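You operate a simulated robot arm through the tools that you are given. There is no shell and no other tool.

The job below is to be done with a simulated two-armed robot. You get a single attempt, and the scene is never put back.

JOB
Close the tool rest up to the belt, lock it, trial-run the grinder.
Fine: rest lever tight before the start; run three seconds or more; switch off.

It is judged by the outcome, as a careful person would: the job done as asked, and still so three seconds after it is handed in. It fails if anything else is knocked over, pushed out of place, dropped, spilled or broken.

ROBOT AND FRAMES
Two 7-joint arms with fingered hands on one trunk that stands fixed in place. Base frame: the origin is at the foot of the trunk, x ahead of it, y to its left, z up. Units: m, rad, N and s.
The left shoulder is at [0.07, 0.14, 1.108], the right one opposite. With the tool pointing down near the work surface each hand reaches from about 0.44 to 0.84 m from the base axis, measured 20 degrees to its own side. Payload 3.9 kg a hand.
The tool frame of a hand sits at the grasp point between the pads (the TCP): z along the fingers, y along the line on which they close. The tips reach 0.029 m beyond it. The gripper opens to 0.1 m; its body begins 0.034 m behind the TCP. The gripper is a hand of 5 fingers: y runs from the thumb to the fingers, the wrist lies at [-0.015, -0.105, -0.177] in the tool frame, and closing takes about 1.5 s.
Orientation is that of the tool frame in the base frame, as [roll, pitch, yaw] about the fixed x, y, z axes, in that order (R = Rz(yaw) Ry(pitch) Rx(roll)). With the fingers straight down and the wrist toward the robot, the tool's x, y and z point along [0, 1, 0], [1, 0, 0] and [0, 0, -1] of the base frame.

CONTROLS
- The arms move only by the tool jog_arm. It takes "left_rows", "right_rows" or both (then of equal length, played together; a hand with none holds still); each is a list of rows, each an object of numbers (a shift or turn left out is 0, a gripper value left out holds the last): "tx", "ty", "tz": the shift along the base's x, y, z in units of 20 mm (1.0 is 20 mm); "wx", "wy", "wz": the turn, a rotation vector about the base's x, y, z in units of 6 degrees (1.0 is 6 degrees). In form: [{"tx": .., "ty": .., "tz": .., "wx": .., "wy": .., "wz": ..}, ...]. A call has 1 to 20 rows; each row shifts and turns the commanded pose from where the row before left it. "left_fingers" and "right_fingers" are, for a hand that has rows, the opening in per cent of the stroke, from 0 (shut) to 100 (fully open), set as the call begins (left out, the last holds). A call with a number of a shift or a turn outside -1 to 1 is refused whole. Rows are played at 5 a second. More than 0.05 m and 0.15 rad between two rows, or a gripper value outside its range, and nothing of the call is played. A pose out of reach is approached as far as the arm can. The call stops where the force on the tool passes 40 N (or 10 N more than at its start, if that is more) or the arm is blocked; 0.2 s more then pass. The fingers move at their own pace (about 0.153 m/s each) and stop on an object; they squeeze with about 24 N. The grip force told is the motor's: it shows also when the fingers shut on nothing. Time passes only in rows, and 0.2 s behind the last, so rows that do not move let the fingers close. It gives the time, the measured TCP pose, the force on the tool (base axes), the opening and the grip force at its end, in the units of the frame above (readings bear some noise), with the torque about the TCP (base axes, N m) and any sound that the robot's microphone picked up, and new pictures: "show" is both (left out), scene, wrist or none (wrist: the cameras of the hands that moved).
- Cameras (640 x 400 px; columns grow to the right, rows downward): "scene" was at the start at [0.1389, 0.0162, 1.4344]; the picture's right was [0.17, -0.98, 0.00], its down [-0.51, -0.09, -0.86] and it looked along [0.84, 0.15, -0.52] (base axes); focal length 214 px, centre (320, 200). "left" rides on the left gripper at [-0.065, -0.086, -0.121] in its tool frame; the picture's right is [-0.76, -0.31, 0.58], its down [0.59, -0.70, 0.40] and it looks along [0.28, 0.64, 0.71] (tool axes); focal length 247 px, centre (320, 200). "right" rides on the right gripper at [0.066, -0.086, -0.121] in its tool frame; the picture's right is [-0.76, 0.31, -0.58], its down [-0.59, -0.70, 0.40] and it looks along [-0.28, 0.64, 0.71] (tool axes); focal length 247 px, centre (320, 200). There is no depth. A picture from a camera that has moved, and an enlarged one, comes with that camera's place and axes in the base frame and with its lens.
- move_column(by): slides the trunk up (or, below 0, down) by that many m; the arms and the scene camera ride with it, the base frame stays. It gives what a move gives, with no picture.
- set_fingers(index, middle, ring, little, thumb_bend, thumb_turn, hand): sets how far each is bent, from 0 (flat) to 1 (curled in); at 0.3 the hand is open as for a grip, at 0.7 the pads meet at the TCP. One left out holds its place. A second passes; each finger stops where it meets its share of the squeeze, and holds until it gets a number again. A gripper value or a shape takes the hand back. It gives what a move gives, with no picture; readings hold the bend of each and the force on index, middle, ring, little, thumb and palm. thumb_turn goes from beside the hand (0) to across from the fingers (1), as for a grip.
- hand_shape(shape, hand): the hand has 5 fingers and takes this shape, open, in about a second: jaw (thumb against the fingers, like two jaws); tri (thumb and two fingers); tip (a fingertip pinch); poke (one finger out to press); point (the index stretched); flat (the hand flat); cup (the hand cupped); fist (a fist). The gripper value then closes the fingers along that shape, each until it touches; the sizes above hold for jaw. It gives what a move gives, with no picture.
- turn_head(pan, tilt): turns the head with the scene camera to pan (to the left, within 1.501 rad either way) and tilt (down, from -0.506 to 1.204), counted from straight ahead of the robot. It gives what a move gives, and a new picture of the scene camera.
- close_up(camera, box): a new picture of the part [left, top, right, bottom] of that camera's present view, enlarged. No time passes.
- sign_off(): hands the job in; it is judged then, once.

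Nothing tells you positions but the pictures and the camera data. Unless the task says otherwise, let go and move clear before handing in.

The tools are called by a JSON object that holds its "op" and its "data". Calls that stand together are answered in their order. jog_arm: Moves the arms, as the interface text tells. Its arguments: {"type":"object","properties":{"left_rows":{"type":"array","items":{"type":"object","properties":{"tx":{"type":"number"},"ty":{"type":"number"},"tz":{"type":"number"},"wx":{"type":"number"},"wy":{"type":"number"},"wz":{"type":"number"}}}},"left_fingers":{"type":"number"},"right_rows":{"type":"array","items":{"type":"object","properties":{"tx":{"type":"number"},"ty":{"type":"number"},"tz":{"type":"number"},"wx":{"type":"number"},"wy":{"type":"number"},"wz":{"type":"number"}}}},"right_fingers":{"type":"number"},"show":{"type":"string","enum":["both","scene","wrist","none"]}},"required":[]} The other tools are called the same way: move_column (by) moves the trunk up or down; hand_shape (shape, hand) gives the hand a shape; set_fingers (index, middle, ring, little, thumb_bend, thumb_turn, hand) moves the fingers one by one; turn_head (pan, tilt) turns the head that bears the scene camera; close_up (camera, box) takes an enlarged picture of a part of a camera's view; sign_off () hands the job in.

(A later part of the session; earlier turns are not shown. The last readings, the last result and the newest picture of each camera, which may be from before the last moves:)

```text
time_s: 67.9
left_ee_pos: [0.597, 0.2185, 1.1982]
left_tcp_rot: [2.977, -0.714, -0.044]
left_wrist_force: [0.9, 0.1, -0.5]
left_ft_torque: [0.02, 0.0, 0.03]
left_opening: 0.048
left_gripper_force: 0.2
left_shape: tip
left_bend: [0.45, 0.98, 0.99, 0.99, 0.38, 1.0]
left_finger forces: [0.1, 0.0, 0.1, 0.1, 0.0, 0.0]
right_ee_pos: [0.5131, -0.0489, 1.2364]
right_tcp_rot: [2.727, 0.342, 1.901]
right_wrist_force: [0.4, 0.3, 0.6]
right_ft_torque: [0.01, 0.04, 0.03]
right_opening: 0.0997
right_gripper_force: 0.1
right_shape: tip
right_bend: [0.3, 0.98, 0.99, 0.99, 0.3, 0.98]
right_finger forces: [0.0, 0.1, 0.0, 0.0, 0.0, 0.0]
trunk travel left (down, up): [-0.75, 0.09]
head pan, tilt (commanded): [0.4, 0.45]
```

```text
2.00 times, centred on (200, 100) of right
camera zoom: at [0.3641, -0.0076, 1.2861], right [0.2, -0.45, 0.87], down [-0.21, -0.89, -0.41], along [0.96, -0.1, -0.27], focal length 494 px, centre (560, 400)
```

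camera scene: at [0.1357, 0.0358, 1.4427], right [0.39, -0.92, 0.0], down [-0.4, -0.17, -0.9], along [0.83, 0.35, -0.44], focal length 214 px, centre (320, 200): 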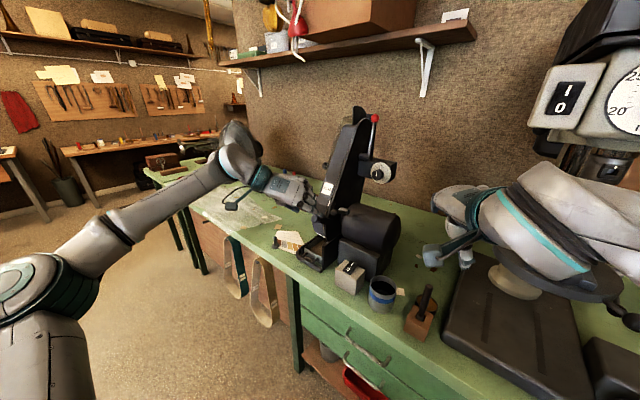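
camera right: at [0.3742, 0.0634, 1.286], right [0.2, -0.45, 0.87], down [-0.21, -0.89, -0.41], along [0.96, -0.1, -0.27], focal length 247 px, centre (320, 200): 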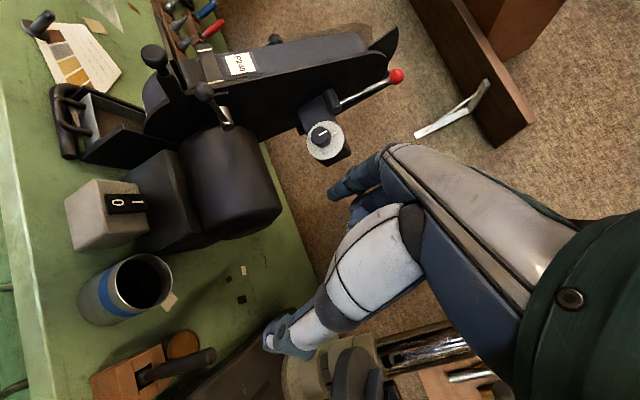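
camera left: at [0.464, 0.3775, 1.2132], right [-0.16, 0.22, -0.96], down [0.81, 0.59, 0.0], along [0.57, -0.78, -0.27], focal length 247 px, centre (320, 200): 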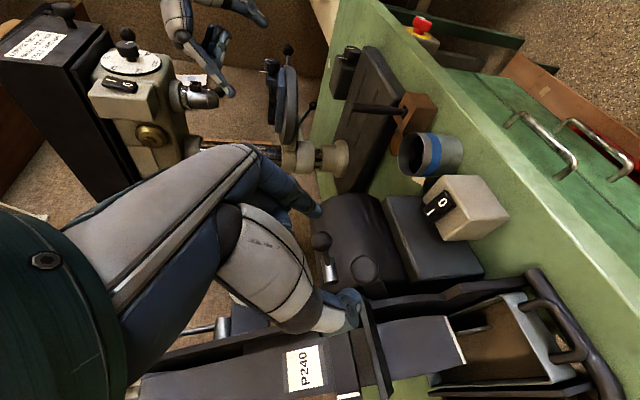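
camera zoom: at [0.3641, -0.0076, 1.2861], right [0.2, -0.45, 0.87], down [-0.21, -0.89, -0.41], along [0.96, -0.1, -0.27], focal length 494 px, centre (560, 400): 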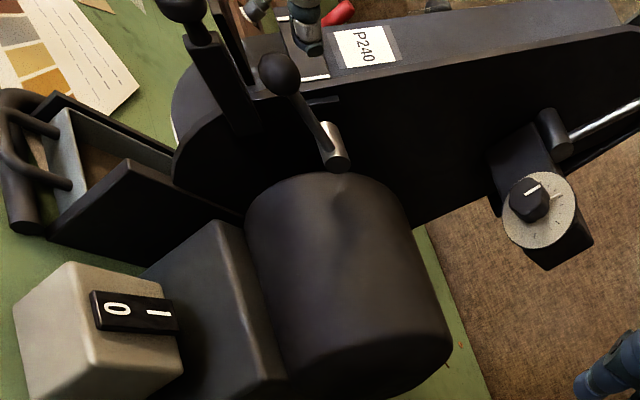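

The lever ball is on the pinch axis. Advancing most of the way.

{"op": "jog_arm", "data": {"left_rows": [{"tx": 0.353, "ty": -0.1, "tz": -0.409}, {"tx": 0.353, "ty": -0.1, "tz": -0.409}, {"tx": 0.353, "ty": -0.1, "tz": -0.409}], "show": "none"}}

{"op": "close_up", "data": {"camera": "left", "box": [280, 160, 420, 340]}}

{"op": "close_up", "data": {"camera": "scene", "box": [300, 180, 370, 235]}}

```text
time_s: 68.7
left_ee_pos: [0.6171, 0.2128, 1.1747]
left_tcp_rot: [2.975, -0.716, -0.042]
left_wrist_force: [0.1, -0.3, -0.7]
left_ft_torque: [-0.02, 0.02, 0.01]
left_opening: 0.0485
left_gripper_force: 0.0
left_shape: tip
left_bend: [0.45, 0.98, 0.99, 0.99, 0.38, 1.0]
left_finger forces: [0.0, 0.0, 0.0, 0.1, 0.1, 0.0]
right_ee_pos: [0.5101, -0.0482, 1.236]
right_tcp_rot: [2.727, 0.344, 1.901]
right_wrist_force: [-0.3, 0.0, -0.5]
right_ft_torque: [0.0, 0.0, 0.01]
right_opening: 0.0998
right_gripper_force: 0.1
right_shape: tip
right_bend: [0.3, 0.98, 0.99, 0.99, 0.3, 0.98]
right_finger forces: [0.1, 0.0, 0.0, 0.0, 0.1, 0.1]
trunk travel left (down, up): [-0.75, 0.09]
head pan, tilt (commanded): [0.4, 0.45]
```

```text
2.22 times, centred on (350, 250) of left
camera zoom: at [0.5025, 0.3218, 1.2108], right [-0.16, 0.21, -0.96], down [0.81, 0.59, 0.0], along [0.57, -0.78, -0.27], focal length 549 px, centre (253, 89)
```

zoom: 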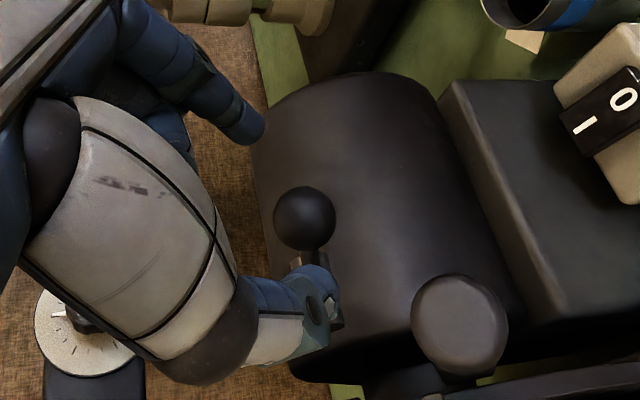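

```text
7.27 times, centred on (335, 208) of scene
camera zoom: at [0.135, 0.0363, 1.4428], right [0.39, -0.92, 0.0], down [-0.4, -0.17, -0.9], along [0.83, 0.35, -0.44], focal length 1560 px, centre (211, 146)
```

zoom: 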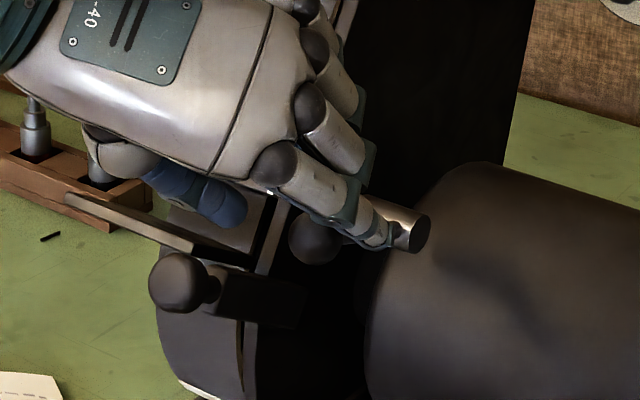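

Aligned. Last 2.3 cm, then close on the ball.

{"op": "jog_arm", "data": {"left_rows": [{"tx": 0.375, "ty": -0.1, "tz": -0.427}, {"tx": 0.375, "ty": -0.1, "tz": -0.427}], "show": "none"}}

{"op": "jog_arm", "data": {"left_rows": [{}, {}, {}, {}, {}, {}, {}, {}], "left_fingers": 0, "show": "none"}}

{"op": "close_up", "data": {"camera": "left", "box": [280, 160, 420, 340]}}

{"op": "close_up", "data": {"camera": "right", "box": [60, 0, 340, 200]}}

```text
time_s: 69.3
left_ee_pos: [0.633, 0.2087, 1.1562]
left_tcp_rot: [2.98, -0.716, -0.047]
left_wrist_force: [-0.1, 0.4, -1.1]
left_ft_torque: [-0.01, -0.02, 0.01]
left_opening: 0.0483
left_gripper_force: 0.1
left_shape: tip
left_bend: [0.45, 0.98, 0.99, 0.99, 0.38, 1.0]
left_finger forces: [0.0, 0.0, 0.0, 0.0, 0.0, 0.0]
right_ee_pos: [0.512, -0.0479, 1.2365]
right_tcp_rot: [2.724, 0.343, 1.899]
right_wrist_force: [0.0, -0.9, 0.0]
right_ft_torque: [0.01, 0.01, -0.02]
right_opening: 0.0997
right_gripper_force: 0.1
right_shape: tip
right_bend: [0.3, 0.98, 0.99, 0.99, 0.3, 0.98]
right_finger forces: [0.1, 0.0, 0.0, 0.0, 0.0, 0.0]
trunk travel left (down, up): [-0.75, 0.09]
head pan, tilt (commanded): [0.4, 0.45]
```

```text
time_s: 71.1
left_ee_pos: [0.6327, 0.2087, 1.1574]
left_tcp_rot: [2.978, -0.714, -0.046]
left_wrist_force: [1.8, -0.2, -2.6]
left_ft_torque: [-0.01, 0.02, 0.0]
left_opening: 0.0149
left_gripper_force: 24.0
left_shape: tip
left_bend: [0.64, 1.0, 1.0, 1.0, 0.55, 1.0]
left_finger forces: [22.1, 0.0, 0.1, 0.0, 21.7, 0.0]
right_ee_pos: [0.511, -0.0492, 1.2367]
right_tcp_rot: [2.725, 0.344, 1.9]
right_wrist_force: [-0.2, 0.6, 0.9]
right_ft_torque: [-0.01, 0.01, 0.02]
right_opening: 0.0998
right_gripper_force: 0.1
right_shape: tip
right_bend: [0.3, 0.98, 0.99, 0.99, 0.3, 0.98]
right_finger forces: [0.0, 0.1, 0.0, 0.0, 0.0, 0.0]
trunk travel left (down, up): [-0.75, 0.09]
head pan, tilt (commanded): [0.4, 0.45]
```

```text
2.22 times, centred on (350, 250) of left
camera zoom: at [0.5183, 0.3183, 1.1935], right [-0.16, 0.22, -0.96], down [0.81, 0.59, 0.0], along [0.57, -0.78, -0.27], focal length 549 px, centre (253, 89)
```

zoom: 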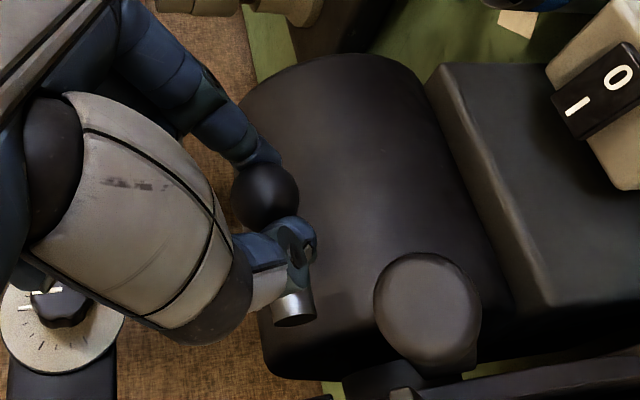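

```text
2.00 times, centred on (200, 100) of right
camera zoom: at [0.3633, -0.0074, 1.2864], right [0.2, -0.45, 0.87], down [-0.21, -0.89, -0.41], along [0.96, -0.1, -0.27], focal length 494 px, centre (560, 400)
```

zoom: 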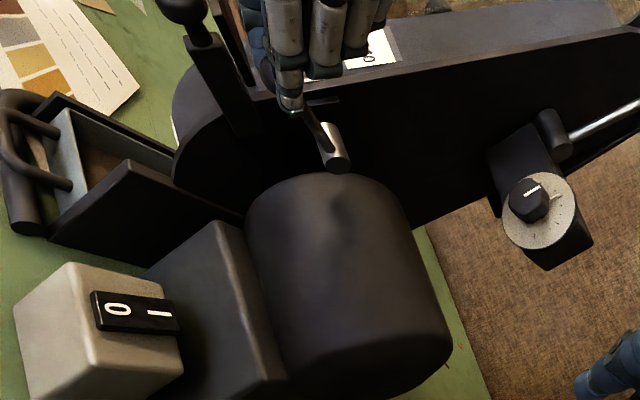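

The lever ball is gripped. I'll test the upward (clockwise from the right, tightening sense) direction with a small 6 mm move and read the force.

{"op": "jog_arm", "data": {"left_rows": [{"tx": 0.0325, "ty": -0.01, "tz": 0.094}, {"tx": 0.0325, "ty": -0.01, "tz": 0.094}, {"tx": 0.0325, "ty": -0.01, "tz": 0.094}, {}], "show": "none"}}

{"op": "close_up", "data": {"camera": "right", "box": [60, 0, 340, 200]}}

```text
time_s: 72.1
left_ee_pos: [0.6358, 0.2081, 1.1622]
left_tcp_rot: [2.98, -0.713, -0.047]
left_wrist_force: [0.4, 0.0, -3.0]
left_ft_torque: [0.05, 0.1, 0.01]
left_opening: 0.015
left_gripper_force: 23.7
left_shape: tip
left_bend: [0.64, 1.0, 1.0, 1.0, 0.55, 1.0]
left_finger forces: [22.3, 0.0, 0.0, 0.0, 21.7, 0.1]
right_ee_pos: [0.5122, -0.0488, 1.2365]
right_tcp_rot: [2.723, 0.344, 1.898]
right_wrist_force: [0.2, 0.2, -0.5]
right_ft_torque: [0.0, -0.04, -0.01]
right_opening: 0.1
right_gripper_force: 0.1
right_shape: tip
right_bend: [0.3, 0.98, 0.99, 0.99, 0.3, 0.98]
right_finger forces: [0.0, 0.0, 0.1, 0.0, 0.0, 0.0]
trunk travel left (down, up): [-0.75, 0.09]
head pan, tilt (commanded): [0.4, 0.45]
```

```text
2.00 times, centred on (200, 100) of right
camera zoom: at [0.3632, -0.0073, 1.2864], right [0.2, -0.45, 0.87], down [-0.21, -0.89, -0.41], along [0.96, -0.1, -0.27], focal length 494 px, centre (560, 400)
```

zoom: 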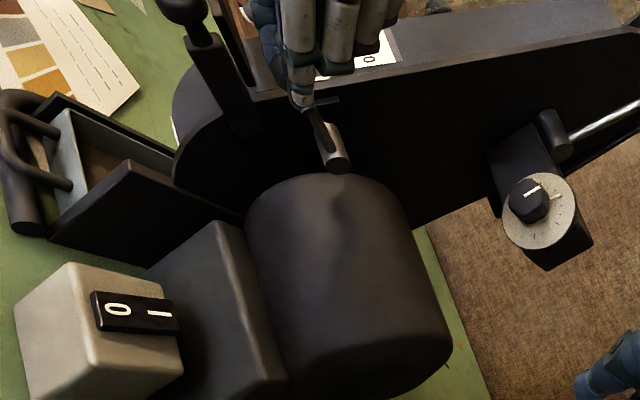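

It swings up freely. Now I'll return it and test downward past the starting angle.

{"op": "jog_arm", "data": {"left_rows": [{"tx": -0.0325, "ty": 0.01, "tz": -0.094}, {"tx": -0.0325, "ty": 0.01, "tz": -0.094}, {"tx": -0.0325, "ty": 0.01, "tz": -0.094}, {}], "show": "none"}}

{"op": "jog_arm", "data": {"left_rows": [{"tx": -0.025, "ty": 0.0075, "tz": -0.097}, {"tx": -0.025, "ty": 0.0075, "tz": -0.097}, {"tx": -0.02, "ty": 0.006, "tz": -0.097}, {}], "show": "none"}}

{"op": "close_up", "data": {"camera": "right", "box": [60, 0, 340, 200]}}

```text
time_s: 73.1
left_ee_pos: [0.6333, 0.208, 1.1573]
left_tcp_rot: [2.978, -0.717, -0.045]
left_wrist_force: [3.4, -0.1, -0.6]
left_ft_torque: [0.01, -0.04, 0.08]
left_opening: 0.0146
left_gripper_force: 23.4
left_shape: tip
left_bend: [0.64, 1.0, 1.0, 1.0, 0.55, 1.0]
left_finger forces: [21.6, 0.1, 0.0, 0.0, 21.7, 0.0]
right_ee_pos: [0.5118, -0.0489, 1.2365]
right_tcp_rot: [2.725, 0.347, 1.897]
right_wrist_force: [-0.1, 0.6, -1.0]
right_ft_torque: [-0.01, -0.02, 0.02]
right_opening: 0.1002
right_gripper_force: 0.1
right_shape: tip
right_bend: [0.3, 0.98, 0.99, 0.99, 0.3, 0.98]
right_finger forces: [0.0, 0.0, 0.0, 0.1, 0.0, 0.1]
trunk travel left (down, up): [-0.75, 0.09]
head pan, tilt (commanded): [0.4, 0.45]
```

```text
time_s: 74.1
left_ee_pos: [0.6308, 0.2092, 1.1525]
left_tcp_rot: [2.977, -0.716, -0.047]
left_wrist_force: [4.8, 2.4, 9.6]
left_ft_torque: [-0.04, -0.14, 0.16]
left_opening: 0.0145
left_gripper_force: 25.0
left_shape: tip
left_bend: [0.64, 1.0, 1.0, 1.0, 0.72, 1.0]
left_finger forces: [17.4, 0.0, 0.0, 0.1, 20.7, 0.0]
right_ee_pos: [0.5104, -0.0483, 1.2361]
right_tcp_rot: [2.725, 0.344, 1.9]
right_wrist_force: [-0.6, 1.1, -0.5]
right_ft_torque: [0.01, 0.04, 0.02]
right_opening: 0.0997
right_gripper_force: 0.1
right_shape: tip
right_bend: [0.3, 0.98, 0.99, 0.99, 0.3, 0.98]
right_finger forces: [0.1, 0.1, 0.1, 0.1, 0.1, 0.1]
trunk travel left (down, up): [-0.75, 0.09]
head pan, tilt (commanded): [0.4, 0.45]
```

```text
2.00 times, centred on (200, 100) of right
camera zoom: at [0.3622, -0.0073, 1.2868], right [0.2, -0.45, 0.87], down [-0.21, -0.89, -0.41], along [0.96, -0.1, -0.27], focal length 494 px, centre (560, 400)
```

zoom: 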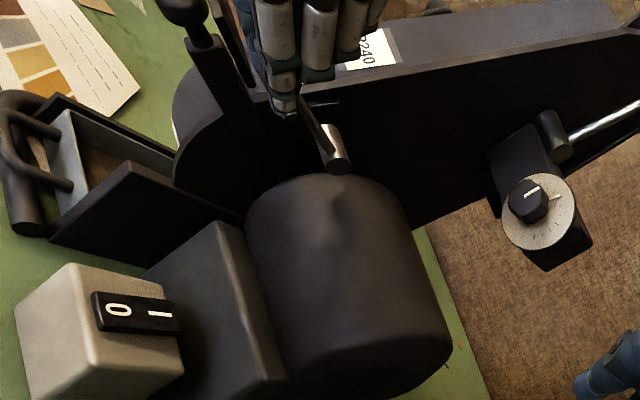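

Downward it hits a stop at about 10 N, so it swings only upward from here. I'll carry it up along its arc and see how the resistance changes.

{"op": "jog_arm", "data": {"left_rows": [{"tx": 0.025, "ty": -0.0075, "tz": 0.097}, {"tx": 0.025, "ty": -0.0075, "tz": 0.097}, {"tx": 0.02, "ty": -0.006, "tz": 0.097}, {"tx": 0.125, "ty": -0.0375, "tz": 0.278}, {"tx": 0.125, "ty": -0.0375, "tz": 0.278}, {"tx": 0.168, "ty": -0.051, "tz": 0.25}, {"tx": 0.168, "ty": -0.051, "tz": 0.25}], "show": "none"}}

{"op": "close_up", "data": {"camera": "right", "box": [60, 0, 340, 200]}}

{"op": "close_up", "data": {"camera": "left", "box": [280, 160, 420, 340]}}

```text
time_s: 75.7
left_ee_pos: [0.645, 0.2043, 1.1783]
left_tcp_rot: [2.978, -0.716, -0.046]
left_wrist_force: [-0.3, 0.6, -4.1]
left_ft_torque: [0.12, 0.17, 0.03]
left_opening: 0.0147
left_gripper_force: 23.9
left_shape: tip
left_bend: [0.65, 1.0, 1.0, 1.0, 0.55, 1.0]
left_finger forces: [22.8, 0.1, 0.0, 0.0, 21.2, 0.0]
right_ee_pos: [0.5112, -0.0482, 1.2366]
right_tcp_rot: [2.725, 0.345, 1.9]
right_wrist_force: [-0.1, 0.4, 0.1]
right_ft_torque: [0.01, -0.01, 0.02]
right_opening: 0.0995
right_gripper_force: 0.0
right_shape: tip
right_bend: [0.3, 0.98, 0.99, 0.99, 0.3, 0.98]
right_finger forces: [0.0, 0.0, 0.0, 0.0, 0.0, 0.0]
trunk travel left (down, up): [-0.75, 0.09]
head pan, tilt (commanded): [0.4, 0.45]
```

```text
2.00 times, centred on (200, 100) of right
camera zoom: at [0.3634, -0.0071, 1.2863], right [0.2, -0.45, 0.87], down [-0.21, -0.89, -0.41], along [0.96, -0.1, -0.27], focal length 494 px, centre (560, 400)
```

zoom: 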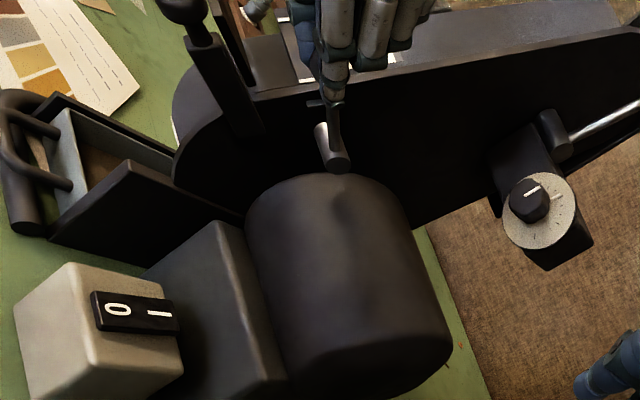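

```text
2.22 times, centred on (350, 250) of left
camera zoom: at [0.5301, 0.3148, 1.2149], right [-0.16, 0.21, -0.96], down [0.81, 0.59, 0.0], along [0.57, -0.78, -0.27], focal length 549 px, centre (253, 89)
```

zoom: 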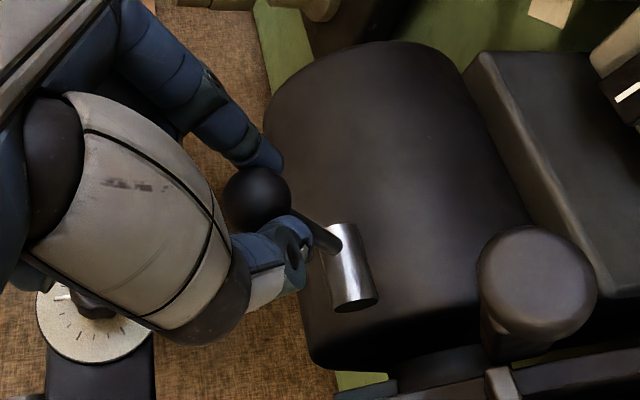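

It's moving with hardly any resistance. Continuing up the arc.

{"op": "jog_arm", "data": {"left_rows": [{"tx": 0.205, "ty": -0.0625, "tz": 0.215}, {"tx": 0.205, "ty": -0.0625, "tz": 0.215}, {"tx": 0.24, "ty": -0.0725, "tz": 0.175}, {"tx": 0.24, "ty": -0.0725, "tz": 0.175}], "show": "none"}}

{"op": "close_up", "data": {"camera": "right", "box": [60, 0, 340, 200]}}

{"op": "close_up", "data": {"camera": "left", "box": [280, 160, 420, 340]}}

```text
time_s: 76.7
left_ee_pos: [0.6636, 0.2006, 1.1925]
left_tcp_rot: [2.977, -0.715, -0.045]
left_wrist_force: [-0.6, 0.1, -6.0]
left_ft_torque: [0.09, 0.21, -0.01]
left_opening: 0.0147
left_gripper_force: 23.6
left_shape: tip
left_bend: [0.65, 1.0, 1.0, 1.0, 0.56, 1.0]
left_finger forces: [22.4, 0.0, 0.1, 0.0, 20.5, 0.0]
right_ee_pos: [0.5129, -0.0484, 1.2368]
right_tcp_rot: [2.724, 0.345, 1.899]
right_wrist_force: [-0.9, 0.5, -0.7]
right_ft_torque: [0.03, -0.02, 0.01]
right_opening: 0.0996
right_gripper_force: 0.1
right_shape: tip
right_bend: [0.3, 0.98, 0.99, 0.99, 0.3, 0.98]
right_finger forces: [0.0, 0.0, 0.1, 0.1, 0.1, 0.0]
trunk travel left (down, up): [-0.75, 0.09]
head pan, tilt (commanded): [0.4, 0.45]
```

```text
2.00 times, centred on (200, 100) of right
camera zoom: at [0.3639, -0.0073, 1.2862], right [0.2, -0.45, 0.87], down [-0.21, -0.89, -0.41], along [0.96, -0.1, -0.27], focal length 494 px, centre (560, 400)
```

zoom: 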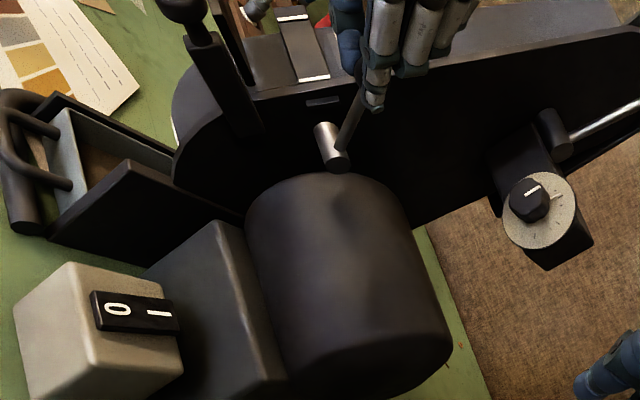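

```text
2.22 times, centred on (350, 250) of left
camera zoom: at [0.5482, 0.3094, 1.2299], right [-0.16, 0.22, -0.96], down [0.81, 0.59, 0.0], along [0.57, -0.78, -0.27], focal length 549 px, centre (253, 89)
```

zoom: 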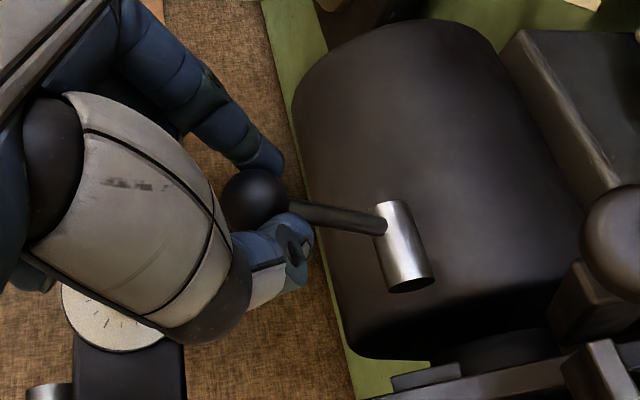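

At roughly 120° now with little resistance. I'll continue to find where it tightens.

{"op": "jog_arm", "data": {"left_rows": [{"tx": 0.265, "ty": -0.08, "tz": 0.13}, {"tx": 0.265, "ty": -0.08, "tz": 0.13}, {"tx": 0.28, "ty": -0.085, "tz": 0.078}, {"tx": 0.28, "ty": -0.085, "tz": 0.078}], "show": "none"}}

{"op": "close_up", "data": {"camera": "right", "box": [60, 0, 340, 200]}}

{"op": "close_up", "data": {"camera": "left", "box": [280, 160, 420, 340]}}

```text
time_s: 77.7
left_ee_pos: [0.6799, 0.1961, 1.203]
left_tcp_rot: [2.975, -0.712, -0.047]
left_wrist_force: [-23.4, 3.5, -18.6]
left_ft_torque: [0.36, 0.57, -0.15]
left_opening: 0.0154
left_gripper_force: 24.0
left_shape: tip
left_bend: [0.64, 1.0, 1.0, 1.0, 0.56, 0.98]
left_finger forces: [26.6, 0.0, 0.0, 0.1, 25.7, 0.0]
right_ee_pos: [0.5084, -0.0472, 1.2377]
right_tcp_rot: [2.724, 0.347, 1.898]
right_wrist_force: [0.2, -0.2, 0.6]
right_ft_torque: [0.01, -0.03, -0.04]
right_opening: 0.0999
right_gripper_force: 0.1
right_shape: tip
right_bend: [0.3, 0.98, 0.99, 0.99, 0.3, 0.98]
right_finger forces: [0.1, 0.0, 0.0, 0.0, 0.0, 0.0]
trunk travel left (down, up): [-0.75, 0.09]
head pan, tilt (commanded): [0.4, 0.45]
```

```text
2.00 times, centred on (200, 100) of right
camera zoom: at [0.3595, -0.0056, 1.2874], right [0.2, -0.45, 0.87], down [-0.21, -0.89, -0.41], along [0.96, -0.1, -0.27], focal length 494 px, centre (560, 400)
```

zoom: 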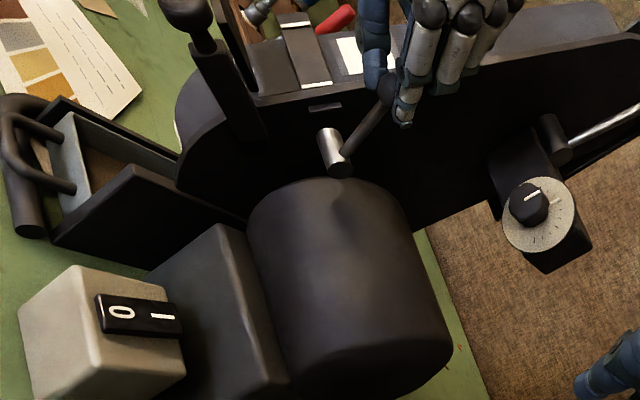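

```text
2.22 times, centred on (350, 250) of left
camera zoom: at [0.5658, 0.3049, 1.2394], right [-0.16, 0.21, -0.96], down [0.81, 0.59, 0.0], along [0.57, -0.78, -0.27], focal length 549 px, centre (253, 89)
```

zoom: 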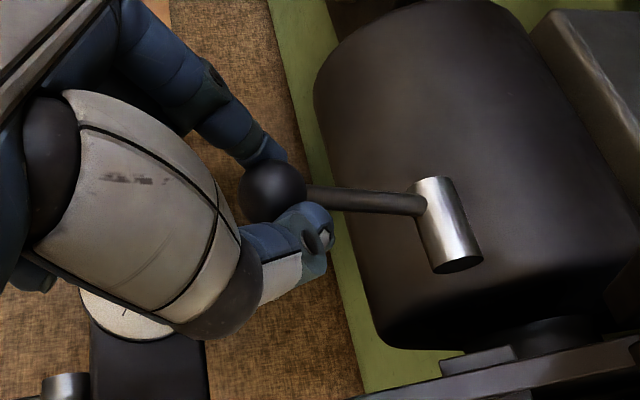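

At about 105° it firms up sharply (around 27 N), so the lever's travel runs from the lower stop to here. I'll release it here and test whether the rest moves with the lever in this position.

{"op": "jog_arm", "data": {"left_rows": [{"tx": -0.15, "tz": -0.1}, {}, {}, {}, {}], "left_fingers": 48, "show": "none"}}

{"op": "jog_arm", "data": {"left_rows": [{"tx": -0.5, "ty": 0.15, "tz": 0.58}, {"tx": -0.5, "ty": 0.15, "tz": 0.58}, {"tx": -0.5, "ty": 0.15, "tz": 0.58}, {"tx": -0.5, "ty": 0.15, "tz": 0.58}], "show": "none"}}

{"op": "close_up", "data": {"camera": "right", "box": [60, 0, 340, 200]}}

{"op": "close_up", "data": {"camera": "scene", "box": [285, 165, 375, 230]}}

```text
time_s: 78.9
left_ee_pos: [0.6814, 0.1941, 1.2012]
left_tcp_rot: [2.977, -0.716, -0.045]
left_wrist_force: [0.6, 0.4, -0.5]
left_ft_torque: [0.0, 0.01, 0.02]
left_opening: 0.0475
left_gripper_force: 0.0
left_shape: tip
left_bend: [0.45, 0.98, 0.99, 0.99, 0.38, 1.0]
left_finger forces: [0.0, 0.0, 0.0, 0.0, 0.1, 0.0]
right_ee_pos: [0.5118, -0.0484, 1.2372]
right_tcp_rot: [2.723, 0.344, 1.898]
right_wrist_force: [-0.9, -0.5, 0.1]
right_ft_torque: [-0.02, 0.0, 0.02]
right_opening: 0.1
right_gripper_force: 0.0
right_shape: tip
right_bend: [0.3, 0.98, 0.99, 0.99, 0.3, 0.98]
right_finger forces: [0.0, 0.0, 0.1, 0.0, 0.0, 0.0]
trunk travel left (down, up): [-0.75, 0.09]
head pan, tilt (commanded): [0.4, 0.45]
```

```text
time_s: 79.9
left_ee_pos: [0.64, 0.2059, 1.2479]
left_tcp_rot: [2.978, -0.714, -0.046]
left_wrist_force: [0.4, 0.2, -0.1]
left_ft_torque: [0.01, 0.0, -0.01]
left_opening: 0.0475
left_gripper_force: 0.0
left_shape: tip
left_bend: [0.45, 0.98, 0.99, 0.99, 0.38, 1.0]
left_finger forces: [0.0, 0.0, 0.0, 0.0, 0.1, 0.0]
right_ee_pos: [0.5101, -0.0487, 1.2367]
right_tcp_rot: [2.724, 0.345, 1.898]
right_wrist_force: [0.1, -0.4, -0.1]
right_ft_torque: [0.0, 0.02, -0.01]
right_opening: 0.0996
right_gripper_force: 0.1
right_shape: tip
right_bend: [0.3, 0.98, 0.99, 0.99, 0.3, 0.98]
right_finger forces: [0.1, 0.1, 0.0, 0.0, 0.0, 0.0]
trunk travel left (down, up): [-0.75, 0.09]
head pan, tilt (commanded): [0.4, 0.45]
```

```text
2.00 times, centred on (200, 100) of right
camera zoom: at [0.3618, -0.0073, 1.2868], right [0.2, -0.45, 0.87], down [-0.21, -0.89, -0.41], along [0.96, -0.1, -0.27], focal length 494 px, centre (560, 400)
```

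zoom: 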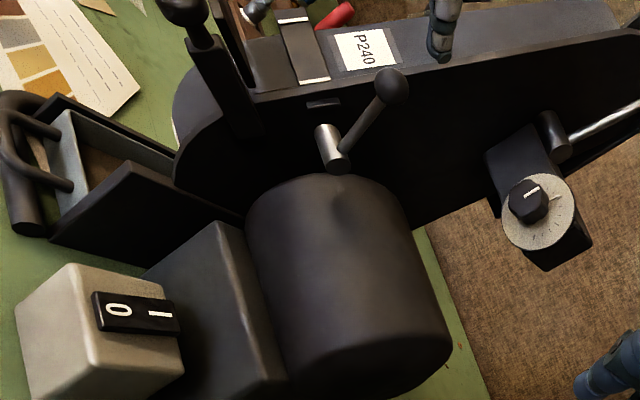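

```text
6.15 times, centred on (330, 198) of scene
camera zoom: at [0.1341, 0.0364, 1.4428], right [0.39, -0.92, 0.0], down [-0.4, -0.17, -0.9], along [0.83, 0.35, -0.43], focal length 1320 px, centre (258, 215)
```

zoom: 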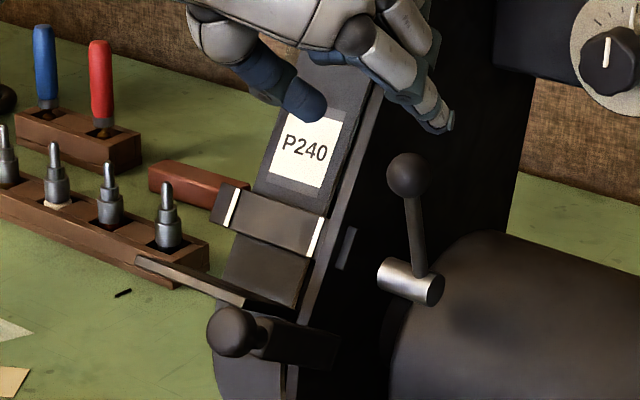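

The lever now stands upright by itself and is also out of the way of the knob. I'll go back to the knob with the pinch, this time seating the fingertips around its neck against the arm block.

{"op": "jog_arm", "data": {"left_rows": [{"tx": -0.775, "ty": 0.8}, {"tx": -0.775, "ty": 0.8}, {"tx": -0.775, "ty": 0.8}, {"tx": -0.775, "ty": 0.8}, {"tz": -0.9}, {"tz": -0.9}, {"tz": -0.9}, {"tz": -0.9}], "left_fingers": 60, "show": "none"}}

{"op": "close_up", "data": {"camera": "left", "box": [240, 140, 440, 360]}}

{"op": "close_up", "data": {"camera": "scene", "box": [285, 165, 375, 230]}}

```text
time_s: 81.7
left_ee_pos: [0.579, 0.269, 1.1745]
left_tcp_rot: [2.978, -0.716, -0.046]
left_wrist_force: [0.2, -0.9, -0.2]
left_ft_torque: [-0.02, 0.01, 0.03]
left_opening: 0.0597
left_gripper_force: 0.1
left_shape: tip
left_bend: [0.45, 0.98, 0.99, 0.99, 0.3, 1.0]
left_finger forces: [0.0, 0.1, 0.0, 0.1, 0.0, 0.1]
right_ee_pos: [0.5116, -0.0486, 1.237]
right_tcp_rot: [2.726, 0.343, 1.9]
right_wrist_force: [-0.5, -0.1, 0.4]
right_ft_torque: [0.02, 0.04, 0.01]
right_opening: 0.0999
right_gripper_force: 0.0
right_shape: tip
right_bend: [0.3, 0.98, 0.99, 0.99, 0.3, 0.98]
right_finger forces: [0.1, 0.0, 0.0, 0.0, 0.0, 0.0]
trunk travel left (down, up): [-0.75, 0.09]
head pan, tilt (commanded): [0.4, 0.45]
```

```text
1.82 times, centred on (340, 250) of left
camera zoom: at [0.4642, 0.3792, 1.2116], right [-0.15, 0.22, -0.96], down [0.81, 0.59, 0.0], along [0.57, -0.78, -0.27], focal length 449 px, centre (284, 109)
```

zoom: 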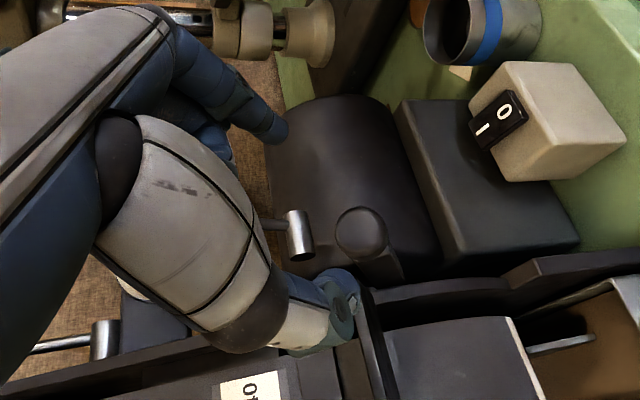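

```text
6.15 times, centred on (330, 198) of scene
camera zoom: at [0.1354, 0.0366, 1.4427], right [0.39, -0.92, 0.0], down [-0.4, -0.17, -0.9], along [0.83, 0.35, -0.44], focal length 1320 px, centre (258, 215)
```

zoom: 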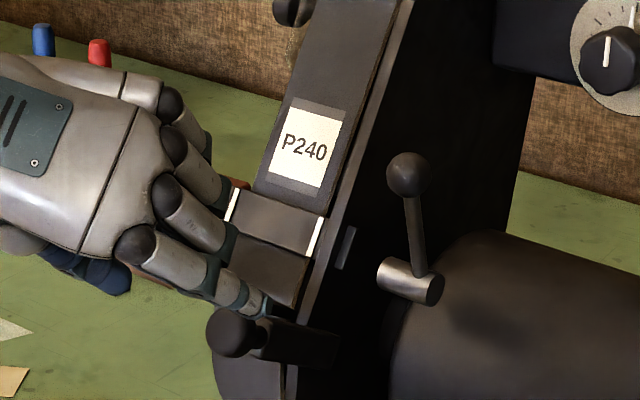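

{"op": "jog_arm", "data": {"left_rows": [{"tx": 0.363, "ty": -0.095, "tz": -0.42}, {"tx": 0.363, "ty": -0.095, "tz": -0.42}, {"tx": 0.363, "ty": -0.095, "tz": -0.42}, {"tx": 0.363, "ty": -0.095, "tz": -0.42}, {"tx": 0.363, "ty": -0.095, "tz": -0.42}, {"tx": 0.25, "ty": -0.07, "tz": -0.29}], "show": "none"}}

{"op": "close_up", "data": {"camera": "left", "box": [260, 160, 400, 340]}}

{"op": "close_up", "data": {"camera": "scene", "box": [285, 180, 360, 235]}}

```text
time_s: 83.1
left_ee_pos: [0.6203, 0.2573, 1.1278]
left_tcp_rot: [2.976, -0.717, -0.044]
left_wrist_force: [0.1, 0.1, -0.2]
left_ft_torque: [0.0, -0.01, 0.0]
left_opening: 0.0599
left_gripper_force: 0.0
left_shape: tip
left_bend: [0.45, 0.98, 0.99, 0.99, 0.3, 1.0]
left_finger forces: [0.1, 0.0, 0.1, 0.1, 0.2, 0.0]
right_ee_pos: [0.5115, -0.0478, 1.237]
right_tcp_rot: [2.725, 0.344, 1.897]
right_wrist_force: [0.6, -0.4, 0.1]
right_ft_torque: [0.0, 0.01, 0.0]
right_opening: 0.0998
right_gripper_force: 0.0
right_shape: tip
right_bend: [0.3, 0.98, 0.99, 0.99, 0.3, 0.98]
right_finger forces: [0.0, 0.0, 0.1, 0.1, 0.1, 0.0]
trunk travel left (down, up): [-0.75, 0.09]
head pan, tilt (commanded): [0.4, 0.45]
```

```text
2.22 times, centred on (330, 250) of left
camera zoom: at [0.5062, 0.3676, 1.1638], right [-0.16, 0.22, -0.96], down [0.81, 0.59, 0.0], along [0.57, -0.78, -0.27], focal length 549 px, centre (298, 89)
```

zoom: 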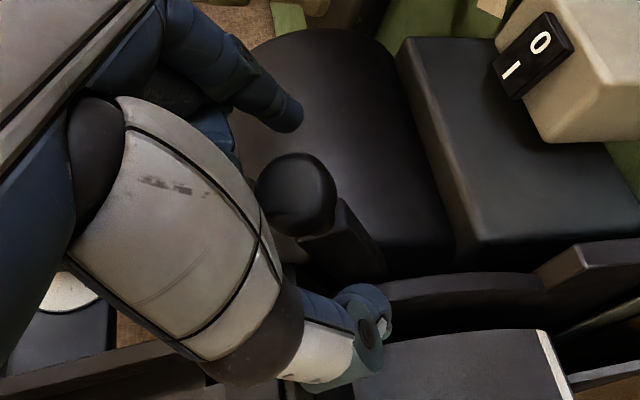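

```text
7.27 times, centred on (322, 208) of scene
camera zoom: at [0.1352, 0.0363, 1.4427], right [0.39, -0.92, 0.0], down [-0.4, -0.17, -0.9], along [0.83, 0.35, -0.44], focal length 1560 px, centre (302, 146)
```

zoom: 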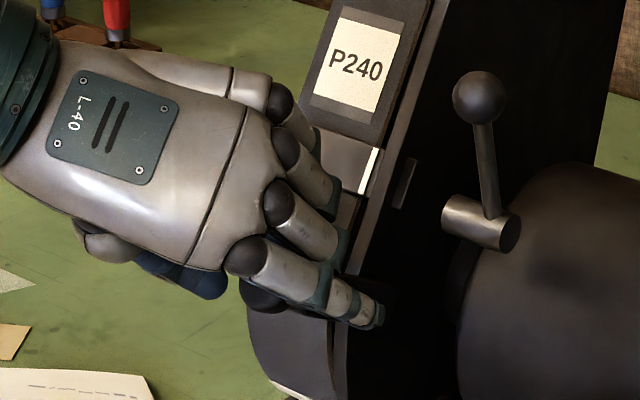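

{"op": "jog_arm", "data": {"left_rows": [{"tx": 0.1, "ty": -0.03, "tz": -0.08}, {}, {}, {}, {}, {}, {}, {}], "left_fingers": 0, "show": "none"}}

{"op": "jog_arm", "data": {"left_rows": [{"tx": 0.0837, "ty": -0.0254, "tz": -0.0485}, {"tx": 0.0837, "ty": -0.0254, "tz": -0.0485}, {"tx": 0.0837, "ty": -0.0254, "tz": -0.0485}], "show": "none"}}

{"op": "close_up", "data": {"camera": "left", "box": [260, 160, 400, 340]}}

{"op": "close_up", "data": {"camera": "scene", "box": [285, 180, 360, 235]}}

```text
time_s: 84.9
left_ee_pos: [0.6234, 0.2562, 1.1257]
left_tcp_rot: [2.978, -0.712, -0.046]
left_wrist_force: [0.5, -4.1, -5.2]
left_ft_torque: [-0.1, 0.0, -0.03]
left_opening: 0.014
left_gripper_force: 23.6
left_shape: tip
left_bend: [0.66, 1.0, 1.0, 1.0, 0.73, 1.0]
left_finger forces: [25.8, 0.0, 0.1, 0.0, 21.9, 0.1]
right_ee_pos: [0.5119, -0.0492, 1.2354]
right_tcp_rot: [2.726, 0.343, 1.9]
right_wrist_force: [1.2, 0.0, -0.3]
right_ft_torque: [-0.03, 0.01, -0.02]
right_opening: 0.1
right_gripper_force: 0.0
right_shape: tip
right_bend: [0.3, 0.98, 0.99, 0.99, 0.3, 0.98]
right_finger forces: [0.0, 0.0, 0.0, 0.0, 0.0, 0.0]
trunk travel left (down, up): [-0.75, 0.09]
head pan, tilt (commanded): [0.4, 0.45]
```

```text
time_s: 85.7
left_ee_pos: [0.6272, 0.2561, 1.1238]
left_tcp_rot: [2.976, -0.717, -0.046]
left_wrist_force: [-5.7, -2.7, -3.8]
left_ft_torque: [-0.05, 0.06, -0.1]
left_opening: 0.014
left_gripper_force: 23.8
left_shape: tip
left_bend: [0.66, 1.0, 1.0, 1.0, 0.73, 1.0]
left_finger forces: [27.1, 0.1, 0.0, 0.0, 21.1, 0.1]
right_ee_pos: [0.5107, -0.0488, 1.2372]
right_tcp_rot: [2.725, 0.344, 1.898]
right_wrist_force: [1.5, 0.6, -0.8]
right_ft_torque: [-0.02, 0.01, -0.01]
right_opening: 0.0998
right_gripper_force: 0.0
right_shape: tip
right_bend: [0.3, 0.98, 0.99, 0.99, 0.3, 0.98]
right_finger forces: [0.0, 0.0, 0.0, 0.0, 0.0, 0.0]
trunk travel left (down, up): [-0.75, 0.09]
head pan, tilt (commanded): [0.4, 0.45]
```

```text
2.22 times, centred on (330, 250) of left
camera zoom: at [0.5125, 0.3653, 1.1597], right [-0.16, 0.22, -0.96], down [0.81, 0.59, 0.0], along [0.57, -0.78, -0.27], focal length 549 px, centre (298, 89)
```

zoom: 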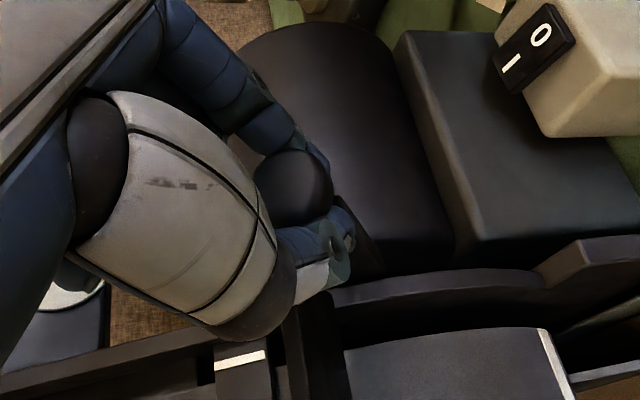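

```text
7.27 times, centred on (322, 208) of scene
camera zoom: at [0.1346, 0.0358, 1.4428], right [0.39, -0.92, 0.0], down [-0.4, -0.17, -0.9], along [0.83, 0.35, -0.43], focal length 1560 px, centre (302, 146)
```

zoom: 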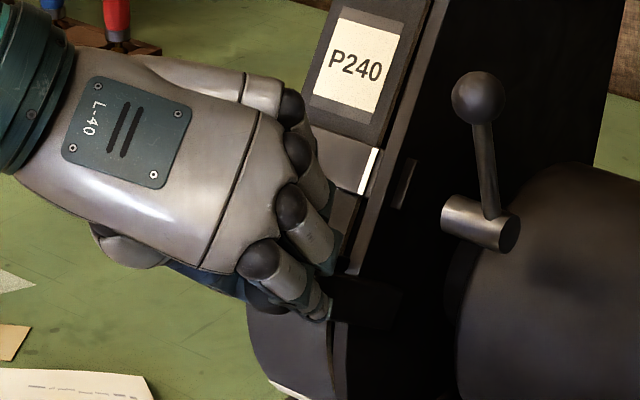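

The force is lower this time, only about 6 N, and the hand moved 4 mm, so the rest may be sliding now. I'll continue.

{"op": "jog_arm", "data": {"left_rows": [{"tx": 0.0837, "ty": -0.0254, "tz": -0.0485}, {"tx": 0.0837, "ty": -0.0254, "tz": -0.0485}, {"tx": 0.0837, "ty": -0.0254, "tz": -0.0485}, {"tx": 0.0837, "ty": -0.0254, "tz": -0.0485}], "show": "none"}}

{"op": "close_up", "data": {"camera": "left", "box": [260, 160, 400, 340]}}

{"op": "close_up", "data": {"camera": "right", "box": [60, 0, 340, 200]}}

```text
time_s: 86.7
left_ee_pos: [0.6332, 0.2552, 1.118]
left_tcp_rot: [2.978, -0.717, -0.046]
left_wrist_force: [-4.8, -2.4, -1.7]
left_ft_torque: [0.01, 0.07, -0.1]
left_opening: 0.0137
left_gripper_force: 23.9
left_shape: tip
left_bend: [0.66, 1.0, 1.0, 1.0, 0.73, 1.0]
left_finger forces: [26.8, 0.0, 0.1, 0.0, 20.9, 0.1]
right_ee_pos: [0.5106, -0.0491, 1.237]
right_tcp_rot: [2.724, 0.344, 1.9]
right_wrist_force: [0.3, 0.0, -0.2]
right_ft_torque: [0.0, 0.0, -0.03]
right_opening: 0.1001
right_gripper_force: 0.0
right_shape: tip
right_bend: [0.3, 0.98, 0.99, 0.99, 0.3, 0.98]
right_finger forces: [0.1, 0.0, 0.0, 0.0, 0.0, 0.0]
trunk travel left (down, up): [-0.75, 0.09]
head pan, tilt (commanded): [0.4, 0.45]
```

```text
2.22 times, centred on (330, 250) of left
camera zoom: at [0.5189, 0.3633, 1.1555], right [-0.15, 0.22, -0.96], down [0.81, 0.59, 0.0], along [0.57, -0.78, -0.27], focal length 549 px, centre (298, 89)
```

zoom: 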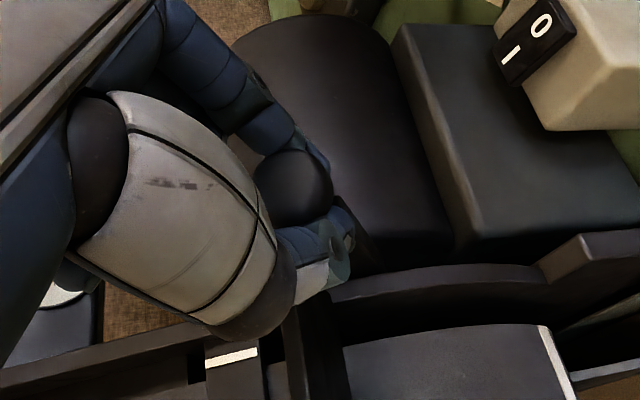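

```text
2.00 times, centred on (200, 100) of right
camera zoom: at [0.3621, -0.008, 1.2868], right [0.2, -0.45, 0.87], down [-0.21, -0.89, -0.41], along [0.96, -0.1, -0.27], focal length 494 px, centre (560, 400)
```

zoom: 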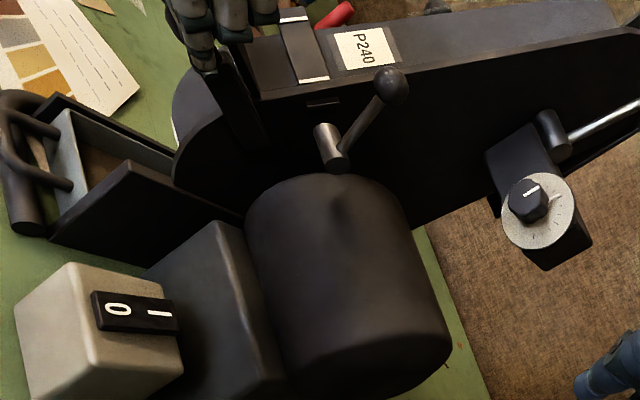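

It slides at about 5 N with the lever up, so lever up is loose and the original lower stop is the tight position. About 12 mm of travel so far. I'll continue in small steps.

{"op": "jog_arm", "data": {"left_rows": [{"tx": 0.0837, "ty": -0.0254, "tz": -0.0485}, {"tx": 0.0837, "ty": -0.0254, "tz": -0.0485}, {"tx": 0.0837, "ty": -0.0254, "tz": -0.0485}, {"tx": 0.0837, "ty": -0.0254, "tz": -0.0485}], "show": "none"}}

{"op": "close_up", "data": {"camera": "scene", "box": [285, 180, 360, 235]}}

{"op": "close_up", "data": {"camera": "right", "box": [60, 0, 340, 200]}}

```text
time_s: 87.7
left_ee_pos: [0.638, 0.2525, 1.1165]
left_tcp_rot: [2.974, -0.717, -0.044]
left_wrist_force: [-10.9, -1.3, -1.3]
left_ft_torque: [-0.01, 0.06, -0.12]
left_opening: 0.0144
left_gripper_force: 24.2
left_shape: tip
left_bend: [0.66, 1.0, 1.0, 1.0, 0.73, 1.0]
left_finger forces: [28.6, 0.1, 0.0, 0.0, 20.7, 0.1]
right_ee_pos: [0.5078, -0.0487, 1.239]
right_tcp_rot: [2.724, 0.346, 1.898]
right_wrist_force: [0.0, 0.4, -0.3]
right_ft_torque: [-0.02, 0.01, 0.0]
right_opening: 0.1001
right_gripper_force: 0.1
right_shape: tip
right_bend: [0.3, 0.98, 0.99, 0.99, 0.3, 0.98]
right_finger forces: [0.1, 0.0, 0.0, 0.0, 0.0, 0.0]
trunk travel left (down, up): [-0.75, 0.09]
head pan, tilt (commanded): [0.4, 0.45]
```

```text
7.27 times, centred on (322, 208) of scene
camera zoom: at [0.1322, 0.0362, 1.4431], right [0.39, -0.92, 0.0], down [-0.4, -0.17, -0.9], along [0.83, 0.35, -0.43], focal length 1560 px, centre (302, 146)
```

zoom: 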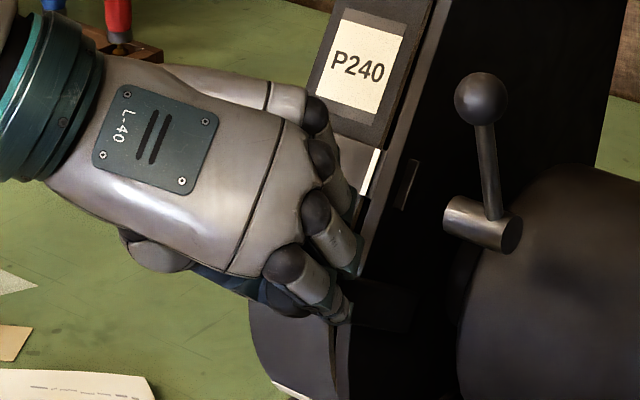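

```text
2.00 times, centred on (200, 100) of right
camera zoom: at [0.3602, -0.0075, 1.2874], right [0.2, -0.45, 0.87], down [-0.21, -0.89, -0.41], along [0.96, -0.1, -0.27], focal length 494 px, centre (560, 400)
```

zoom: 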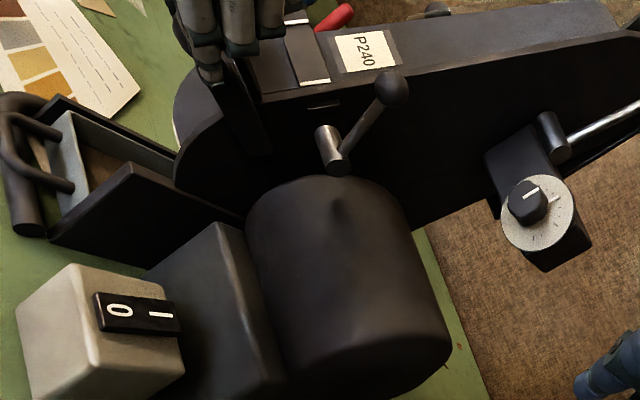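

Travel is about 18 mm now and the force has risen a bit to 11 N. A few more millimetres, carefully.

{"op": "jog_arm", "data": {"left_rows": [{"tx": 0.0837, "ty": -0.0254, "tz": -0.0485}, {"tx": 0.0837, "ty": -0.0254, "tz": -0.0485}, {}], "show": "none"}}

{"op": "close_up", "data": {"camera": "left", "box": [260, 160, 400, 340]}}

{"op": "close_up", "data": {"camera": "scene", "box": [300, 190, 350, 230]}}

```text
time_s: 88.5
left_ee_pos: [0.6394, 0.2517, 1.1146]
left_tcp_rot: [2.976, -0.721, -0.046]
left_wrist_force: [-18.5, 1.3, 3.9]
left_ft_torque: [-0.04, 0.13, -0.07]
left_opening: 0.0139
left_gripper_force: 24.0
left_shape: tip
left_bend: [0.72, 1.0, 1.0, 1.0, 0.73, 1.0]
left_finger forces: [30.9, 0.1, 0.0, 0.0, 22.4, 0.1]
right_ee_pos: [0.5064, -0.0478, 1.239]
right_tcp_rot: [2.72, 0.346, 1.896]
right_wrist_force: [0.6, 0.6, 0.7]
right_ft_torque: [-0.01, 0.02, 0.0]
right_opening: 0.0996
right_gripper_force: 0.1
right_shape: tip
right_bend: [0.3, 0.98, 0.99, 0.99, 0.3, 0.98]
right_finger forces: [0.0, 0.0, 0.0, 0.1, 0.0, 0.1]
trunk travel left (down, up): [-0.75, 0.09]
head pan, tilt (commanded): [0.4, 0.45]
```

```text
2.22 times, centred on (330, 250) of left
camera zoom: at [0.525, 0.3606, 1.1519], right [-0.15, 0.21, -0.97], down [0.81, 0.59, 0.01], along [0.57, -0.78, -0.26], focal length 549 px, centre (298, 89)
```

zoom: 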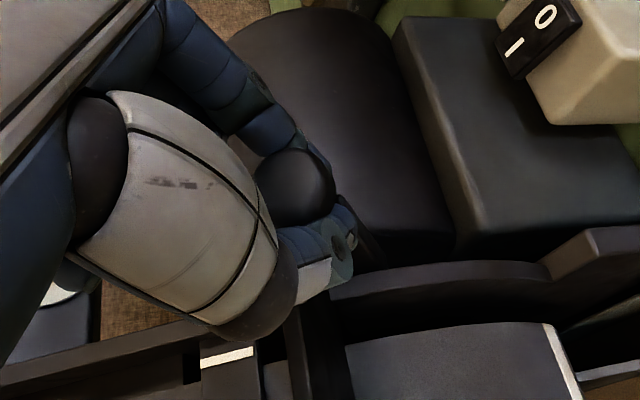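

```text
10.00 times, centred on (325, 210) of scene
camera zoom: at [0.1291, 0.0363, 1.4434], right [0.39, -0.92, 0.0], down [-0.4, -0.17, -0.9], along [0.83, 0.35, -0.43], focal length 2145 px, centre (270, 100)
```

zoom: 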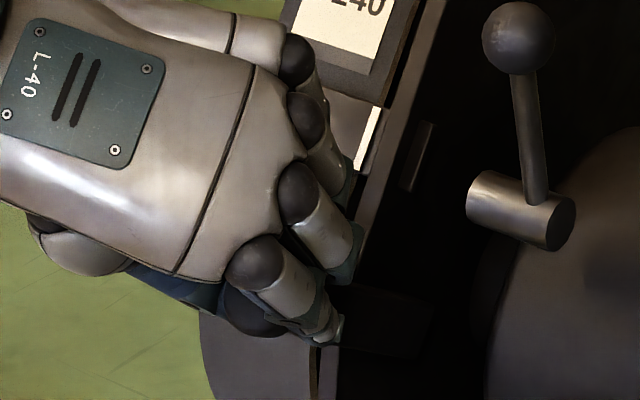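

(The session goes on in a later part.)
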